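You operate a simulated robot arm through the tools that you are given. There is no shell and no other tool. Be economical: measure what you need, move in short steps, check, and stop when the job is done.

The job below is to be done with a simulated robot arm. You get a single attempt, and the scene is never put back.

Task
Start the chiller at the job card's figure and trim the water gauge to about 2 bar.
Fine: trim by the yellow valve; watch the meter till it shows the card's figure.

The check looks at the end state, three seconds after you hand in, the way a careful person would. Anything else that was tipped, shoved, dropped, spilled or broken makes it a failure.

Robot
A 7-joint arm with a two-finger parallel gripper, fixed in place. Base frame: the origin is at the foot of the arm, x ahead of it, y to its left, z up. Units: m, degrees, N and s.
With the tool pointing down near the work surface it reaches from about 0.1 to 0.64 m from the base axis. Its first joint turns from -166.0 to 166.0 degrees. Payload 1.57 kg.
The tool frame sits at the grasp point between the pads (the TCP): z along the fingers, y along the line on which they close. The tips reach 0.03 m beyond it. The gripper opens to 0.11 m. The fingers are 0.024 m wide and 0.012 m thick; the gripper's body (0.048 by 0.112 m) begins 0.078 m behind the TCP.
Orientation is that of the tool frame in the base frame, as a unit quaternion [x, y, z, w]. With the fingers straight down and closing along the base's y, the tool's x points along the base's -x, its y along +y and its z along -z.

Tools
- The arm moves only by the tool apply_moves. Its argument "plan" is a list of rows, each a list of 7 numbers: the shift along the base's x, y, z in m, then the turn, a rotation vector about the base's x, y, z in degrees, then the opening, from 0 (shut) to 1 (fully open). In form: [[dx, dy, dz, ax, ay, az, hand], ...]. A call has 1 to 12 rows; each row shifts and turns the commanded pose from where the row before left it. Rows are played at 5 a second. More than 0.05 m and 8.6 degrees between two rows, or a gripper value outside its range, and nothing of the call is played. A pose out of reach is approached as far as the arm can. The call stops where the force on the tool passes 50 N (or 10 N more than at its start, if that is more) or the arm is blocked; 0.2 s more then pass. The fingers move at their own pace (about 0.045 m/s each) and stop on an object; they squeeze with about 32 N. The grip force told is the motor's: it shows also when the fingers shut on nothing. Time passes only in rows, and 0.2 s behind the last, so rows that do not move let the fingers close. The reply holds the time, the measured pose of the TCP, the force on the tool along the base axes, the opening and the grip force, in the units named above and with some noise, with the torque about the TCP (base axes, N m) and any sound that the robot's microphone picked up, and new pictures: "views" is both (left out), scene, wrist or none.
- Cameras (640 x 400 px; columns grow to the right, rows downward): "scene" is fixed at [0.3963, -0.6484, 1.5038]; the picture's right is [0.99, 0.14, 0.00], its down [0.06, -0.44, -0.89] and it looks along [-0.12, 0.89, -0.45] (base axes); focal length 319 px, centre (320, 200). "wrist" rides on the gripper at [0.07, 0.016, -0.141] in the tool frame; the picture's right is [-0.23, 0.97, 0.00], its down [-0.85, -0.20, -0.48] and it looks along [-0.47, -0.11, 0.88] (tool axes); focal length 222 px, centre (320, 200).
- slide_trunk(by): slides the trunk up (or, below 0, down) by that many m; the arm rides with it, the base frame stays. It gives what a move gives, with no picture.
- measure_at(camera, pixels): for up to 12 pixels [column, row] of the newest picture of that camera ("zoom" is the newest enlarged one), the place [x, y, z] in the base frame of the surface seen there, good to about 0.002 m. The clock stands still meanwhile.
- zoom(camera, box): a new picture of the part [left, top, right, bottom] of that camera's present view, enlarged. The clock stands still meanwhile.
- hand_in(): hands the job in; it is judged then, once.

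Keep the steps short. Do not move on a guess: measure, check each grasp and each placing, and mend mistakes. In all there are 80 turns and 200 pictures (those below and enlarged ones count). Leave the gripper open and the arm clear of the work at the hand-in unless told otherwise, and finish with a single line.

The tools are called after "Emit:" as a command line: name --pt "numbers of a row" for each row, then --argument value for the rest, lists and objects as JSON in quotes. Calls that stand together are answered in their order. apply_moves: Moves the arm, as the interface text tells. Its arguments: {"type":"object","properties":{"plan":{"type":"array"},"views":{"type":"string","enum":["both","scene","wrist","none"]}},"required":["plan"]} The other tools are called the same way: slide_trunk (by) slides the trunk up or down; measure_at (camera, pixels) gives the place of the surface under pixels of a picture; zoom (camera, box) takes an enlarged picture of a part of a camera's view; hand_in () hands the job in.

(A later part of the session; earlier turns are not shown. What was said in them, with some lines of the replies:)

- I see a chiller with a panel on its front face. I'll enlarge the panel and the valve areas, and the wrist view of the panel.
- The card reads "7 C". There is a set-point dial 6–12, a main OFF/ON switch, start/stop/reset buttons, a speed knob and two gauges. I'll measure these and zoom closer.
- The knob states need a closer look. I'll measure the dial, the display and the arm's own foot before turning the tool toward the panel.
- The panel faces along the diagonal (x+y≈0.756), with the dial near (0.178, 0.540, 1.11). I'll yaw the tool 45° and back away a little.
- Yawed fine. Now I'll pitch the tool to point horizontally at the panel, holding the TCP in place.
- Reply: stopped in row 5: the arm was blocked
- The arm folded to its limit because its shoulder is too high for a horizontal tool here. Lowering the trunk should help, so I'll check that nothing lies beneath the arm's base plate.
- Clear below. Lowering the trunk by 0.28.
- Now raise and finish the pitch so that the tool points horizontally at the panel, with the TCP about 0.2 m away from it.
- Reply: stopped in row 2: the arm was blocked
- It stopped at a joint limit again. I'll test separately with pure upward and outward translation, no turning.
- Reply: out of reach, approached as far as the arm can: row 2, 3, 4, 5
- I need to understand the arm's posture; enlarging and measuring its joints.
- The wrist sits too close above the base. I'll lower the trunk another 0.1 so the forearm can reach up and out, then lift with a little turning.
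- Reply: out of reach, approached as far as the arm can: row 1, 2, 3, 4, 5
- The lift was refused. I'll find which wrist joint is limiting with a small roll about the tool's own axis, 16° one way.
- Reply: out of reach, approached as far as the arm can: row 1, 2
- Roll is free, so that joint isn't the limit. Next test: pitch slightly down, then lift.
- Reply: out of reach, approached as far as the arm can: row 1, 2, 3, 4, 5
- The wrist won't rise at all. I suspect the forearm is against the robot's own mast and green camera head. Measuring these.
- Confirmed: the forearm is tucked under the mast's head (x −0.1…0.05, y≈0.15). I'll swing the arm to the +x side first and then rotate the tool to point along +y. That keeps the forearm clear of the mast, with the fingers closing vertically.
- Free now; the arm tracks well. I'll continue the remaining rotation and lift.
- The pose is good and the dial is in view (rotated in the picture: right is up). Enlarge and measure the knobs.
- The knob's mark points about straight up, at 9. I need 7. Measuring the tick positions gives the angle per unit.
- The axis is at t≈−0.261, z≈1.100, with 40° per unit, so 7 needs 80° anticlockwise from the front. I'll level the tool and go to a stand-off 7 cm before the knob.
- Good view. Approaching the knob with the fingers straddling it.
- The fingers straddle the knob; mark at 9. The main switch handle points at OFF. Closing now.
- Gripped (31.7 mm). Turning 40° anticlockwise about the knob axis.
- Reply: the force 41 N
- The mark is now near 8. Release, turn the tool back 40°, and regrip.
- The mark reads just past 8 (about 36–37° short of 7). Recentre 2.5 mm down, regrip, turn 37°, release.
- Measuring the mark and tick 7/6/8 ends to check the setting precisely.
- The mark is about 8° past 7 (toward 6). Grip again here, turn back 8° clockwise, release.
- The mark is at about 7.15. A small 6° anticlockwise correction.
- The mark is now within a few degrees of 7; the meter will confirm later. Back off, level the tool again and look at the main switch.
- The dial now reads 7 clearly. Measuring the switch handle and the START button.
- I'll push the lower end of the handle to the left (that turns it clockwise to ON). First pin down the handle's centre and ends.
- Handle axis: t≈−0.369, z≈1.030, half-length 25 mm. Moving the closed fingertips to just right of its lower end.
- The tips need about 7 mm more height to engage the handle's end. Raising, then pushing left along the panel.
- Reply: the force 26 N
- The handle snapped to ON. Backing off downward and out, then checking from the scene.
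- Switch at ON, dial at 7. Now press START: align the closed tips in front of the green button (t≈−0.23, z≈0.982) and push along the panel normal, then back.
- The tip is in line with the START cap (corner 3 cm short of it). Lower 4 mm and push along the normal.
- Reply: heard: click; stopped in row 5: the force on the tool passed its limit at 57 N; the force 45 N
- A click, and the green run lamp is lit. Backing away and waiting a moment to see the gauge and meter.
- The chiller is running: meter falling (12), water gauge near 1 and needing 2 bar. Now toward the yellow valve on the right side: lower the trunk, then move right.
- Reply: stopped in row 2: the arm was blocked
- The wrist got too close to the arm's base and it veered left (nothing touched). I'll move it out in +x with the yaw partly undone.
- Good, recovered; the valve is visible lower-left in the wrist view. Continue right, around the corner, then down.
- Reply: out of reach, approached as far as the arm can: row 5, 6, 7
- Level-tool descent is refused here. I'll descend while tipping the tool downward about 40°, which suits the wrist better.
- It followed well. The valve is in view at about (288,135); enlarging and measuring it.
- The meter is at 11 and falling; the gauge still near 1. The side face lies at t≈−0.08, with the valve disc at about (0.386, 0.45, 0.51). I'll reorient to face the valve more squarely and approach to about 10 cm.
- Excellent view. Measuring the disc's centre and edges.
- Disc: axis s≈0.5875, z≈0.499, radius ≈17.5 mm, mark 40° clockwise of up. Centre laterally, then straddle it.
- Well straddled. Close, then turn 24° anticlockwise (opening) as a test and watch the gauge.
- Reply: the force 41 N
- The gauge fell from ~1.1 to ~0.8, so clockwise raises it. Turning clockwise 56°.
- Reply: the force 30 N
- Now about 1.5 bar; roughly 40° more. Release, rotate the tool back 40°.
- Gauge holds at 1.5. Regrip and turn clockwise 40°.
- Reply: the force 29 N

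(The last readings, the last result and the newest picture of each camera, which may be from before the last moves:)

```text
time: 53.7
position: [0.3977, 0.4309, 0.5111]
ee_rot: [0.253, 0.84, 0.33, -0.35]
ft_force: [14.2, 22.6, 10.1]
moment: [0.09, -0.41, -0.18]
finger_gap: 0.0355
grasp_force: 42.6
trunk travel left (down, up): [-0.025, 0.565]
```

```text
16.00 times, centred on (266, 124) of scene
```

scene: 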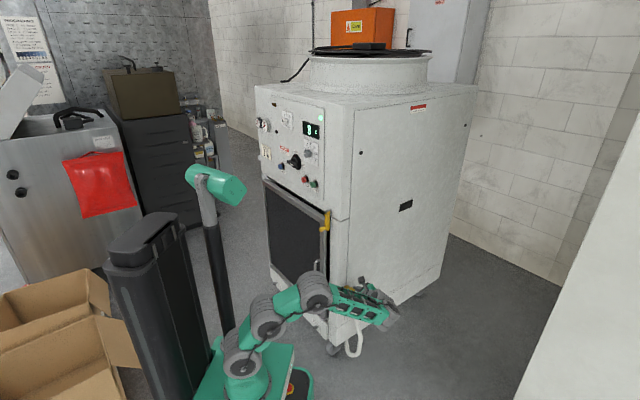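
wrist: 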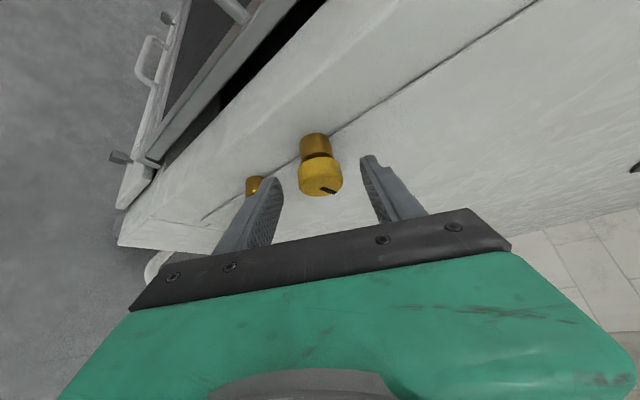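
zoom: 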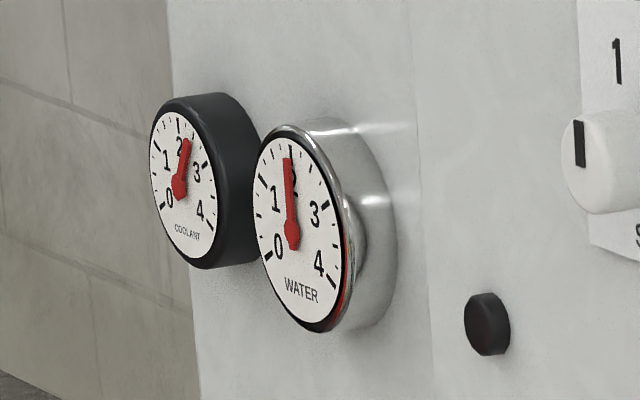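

About 1.92 bar. One more 5° clockwise nudge, then release and check.

Emit:
apply_moves --pt "0.0006 0.0006 0.0003 -3.5 3.5 0 0" --pt "0 0 0 0 0 0 0" --pt "0 0 0 0 0 0 0" --pt "0 0 0 0 0 0 0.6" --pt "0 0 0 0 0 0 0.6" --pt "0 0 0 0 0 0 0.6" --views "scene"

Emit:
zoom --camera "scene" --box '[254, 112, 278, 136]'

Emit:
zoom --camera "scene" --box '[290, 110, 330, 165]'

```text
time: 55.1
position: [0.396, 0.4298, 0.5109]
ee_rot: [0.274, 0.838, 0.296, -0.368]
ft_force: [0.3, -0.2, 0.3]
moment: [0.0, -0.01, -0.03]
finger_gap: 0.0659
grasp_force: 0.1
trunk travel left (down, up): [-0.025, 0.565]
```

scene: 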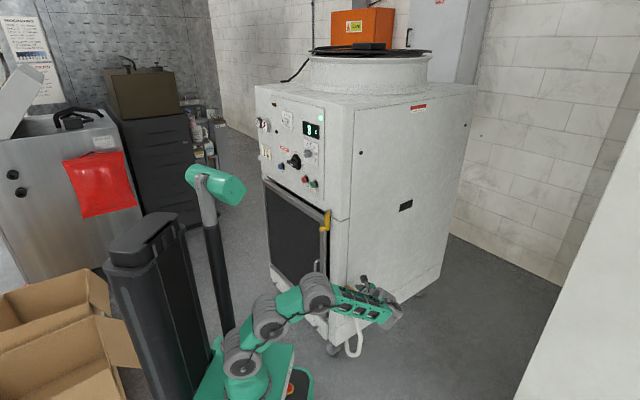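

```text
16.00 times, centred on (266, 124) of scene
```

zoom: 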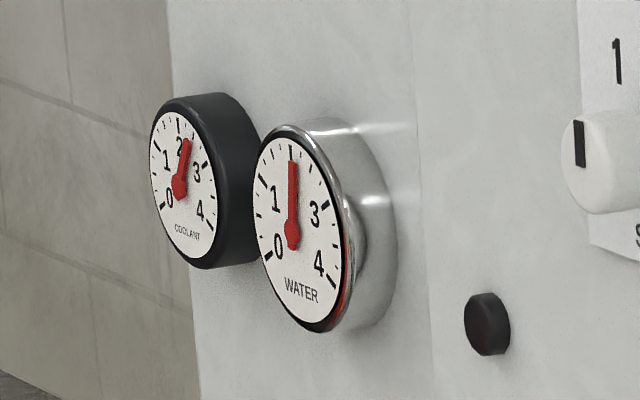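

```text
7.27 times, centred on (310, 138) of scene
```

zoom: 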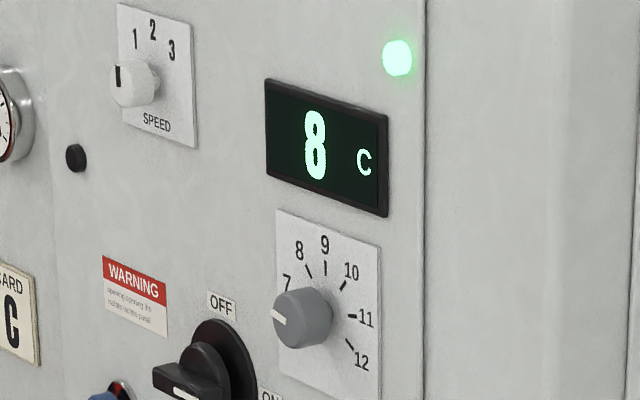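

The water needle is right on 2 and the meter shows 8, still falling. Withdraw straight back from the valve and wait.

Emit:
apply_moves --pt "0.014 -0.021 0.017 0 0 0 0.6" --pt "0.014 -0.021 0.017 0 0 0 0.6" --pt "0.01 -0.025 0.02 0 0 0 0.6" --pt "0 -0.03 0.02 0 0 0 0.6" --pt "0 -0.03 0.02 0 0 0 0.6" --pt "0 0 0 0 0 0 0.6" --pt "0 0 0 0 0 0 0.6" --pt "0 0 0 0 0 0 0.6" --pt "0 0 0 0 0 0 0.6" --pt "0 0 0 0 0 0 0.6" --pt "0 0 0 0 0 0 0.6" --pt "0 0 0 0 0 0 0.6"

Emit:
zoom --camera "scene" --box '[254, 100, 326, 145]'

```text
time: 57.7
position: [0.4084, 0.3369, 0.5568]
ee_rot: [0.273, 0.838, 0.295, -0.369]
ft_force: [0.1, -0.5, 0.2]
moment: [0.01, 0.0, 0.01]
finger_gap: 0.066
grasp_force: 0.0
out of reach, approached as far as the arm can: row 3, 4, 5
trunk travel left (down, up): [-0.025, 0.565]
```

scene: 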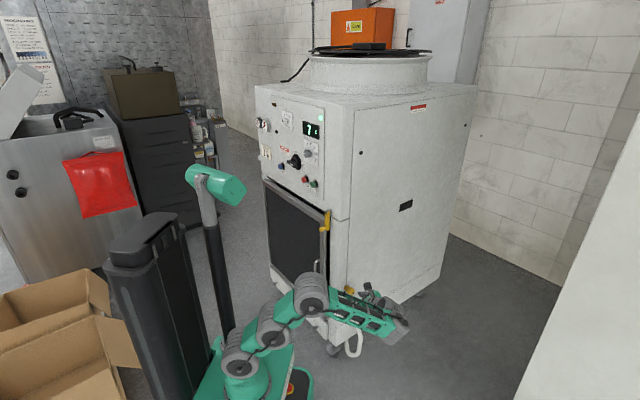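
wrist: 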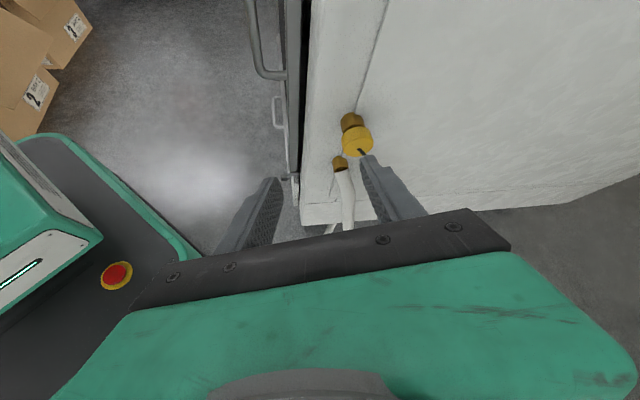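

```text
8.89 times, centred on (290, 122) of scene
```

zoom: 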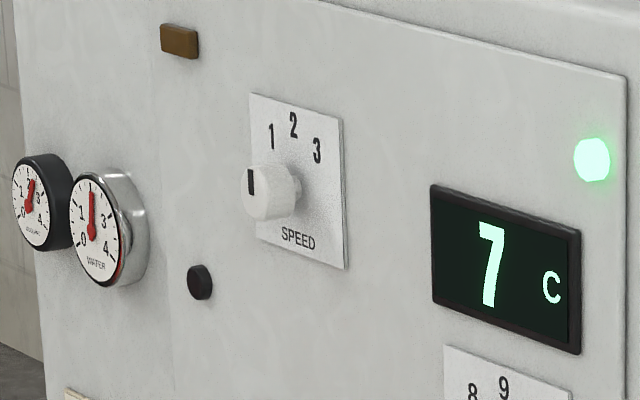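

The meter shows 7 and the water reads 2. I'll wait several more seconds with the gripper fully open, clear of the valve, to confirm it holds.

Emit:
apply_moves --pt "0 0 0 0 0 0 1" --pt "0 0 0 0 0 0 1" --pt "0 0 0 0 0 0 1" --pt "0 0 0 0 0 0 1" --pt "0 0 0 0 0 0 1" --pt "0 0 0 0 0 0 1" --pt "0 0 0 0 0 0 1" --pt "0 0 0 0 0 0 1" --pt "0 0 0 0 0 0 1" --pt "0 0 0 0 0 0 1" --pt "0 0 0 0 0 0 1" --pt "0 0 0 0 0 0 1" --views "none"

Emit:
apply_moves --pt "0 0 0 0 0 0 1" --pt "0 0 0 0 0 0 1" --pt "0 0 0 0 0 0 1" --pt "0 0 0 0 0 0 1" --pt "0 0 0 0 0 0 1" --pt "0 0 0 0 0 0 1" --pt "0 0 0 0 0 0 1" --pt "0 0 0 0 0 0 1" --pt "0 0 0 0 0 0 1" --pt "0 0 0 0 0 0 1" --pt "0 0 0 0 0 0 1" --pt "0 0 0 0 0 0 1" --views "scene"

Emit:
zoom --camera "scene" --box '[254, 100, 326, 145]'

Emit:
zoom --camera "scene" --box '[254, 112, 278, 136]'

```text
time: 60.3
position: [0.4091, 0.3375, 0.5577]
ee_rot: [0.274, 0.838, 0.295, -0.369]
ft_force: [-0.3, -0.3, -0.3]
moment: [0.02, -0.04, -0.01]
finger_gap: 0.1099
grasp_force: 0.0
trunk travel left (down, up): [-0.025, 0.565]
```

```text
time: 62.9
position: [0.4079, 0.3372, 0.5565]
ee_rot: [0.274, 0.838, 0.295, -0.369]
ft_force: [-0.6, -0.5, 0.1]
moment: [-0.01, -0.01, -0.02]
finger_gap: 0.1097
grasp_force: 0.0
trunk travel left (down, up): [-0.025, 0.565]
```

scene: 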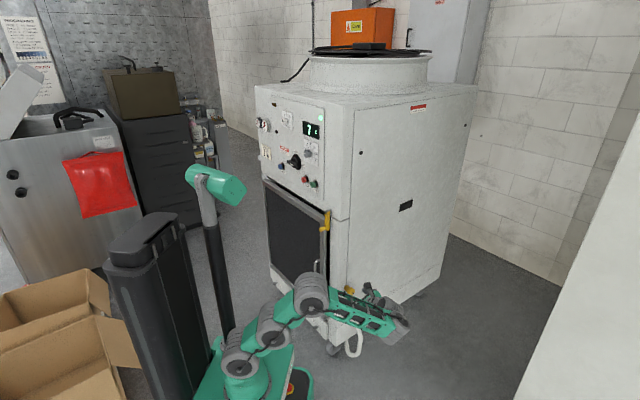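

```text
8.89 times, centred on (290, 122) of scene
```

zoom: 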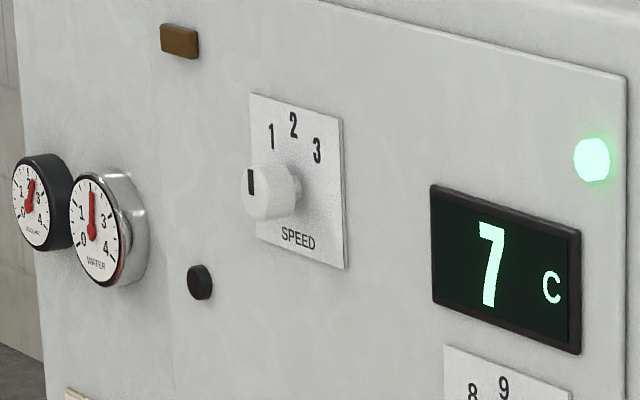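

```text
16.00 times, centred on (266, 124) of scene
```

zoom: 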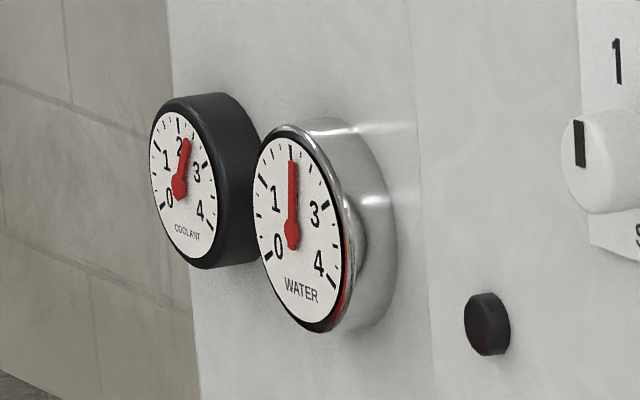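

The meter holds at 7 C, water at 2 bar, the run lamp is lit, the gripper is open and the arm is clear. Handing in.

Emit:
hand_in

```text
The job is handed in.
```

The chiller is running with the meter steady at the job card's 7 C and the water gauge trimmed to 2 bar with the yellow valve.
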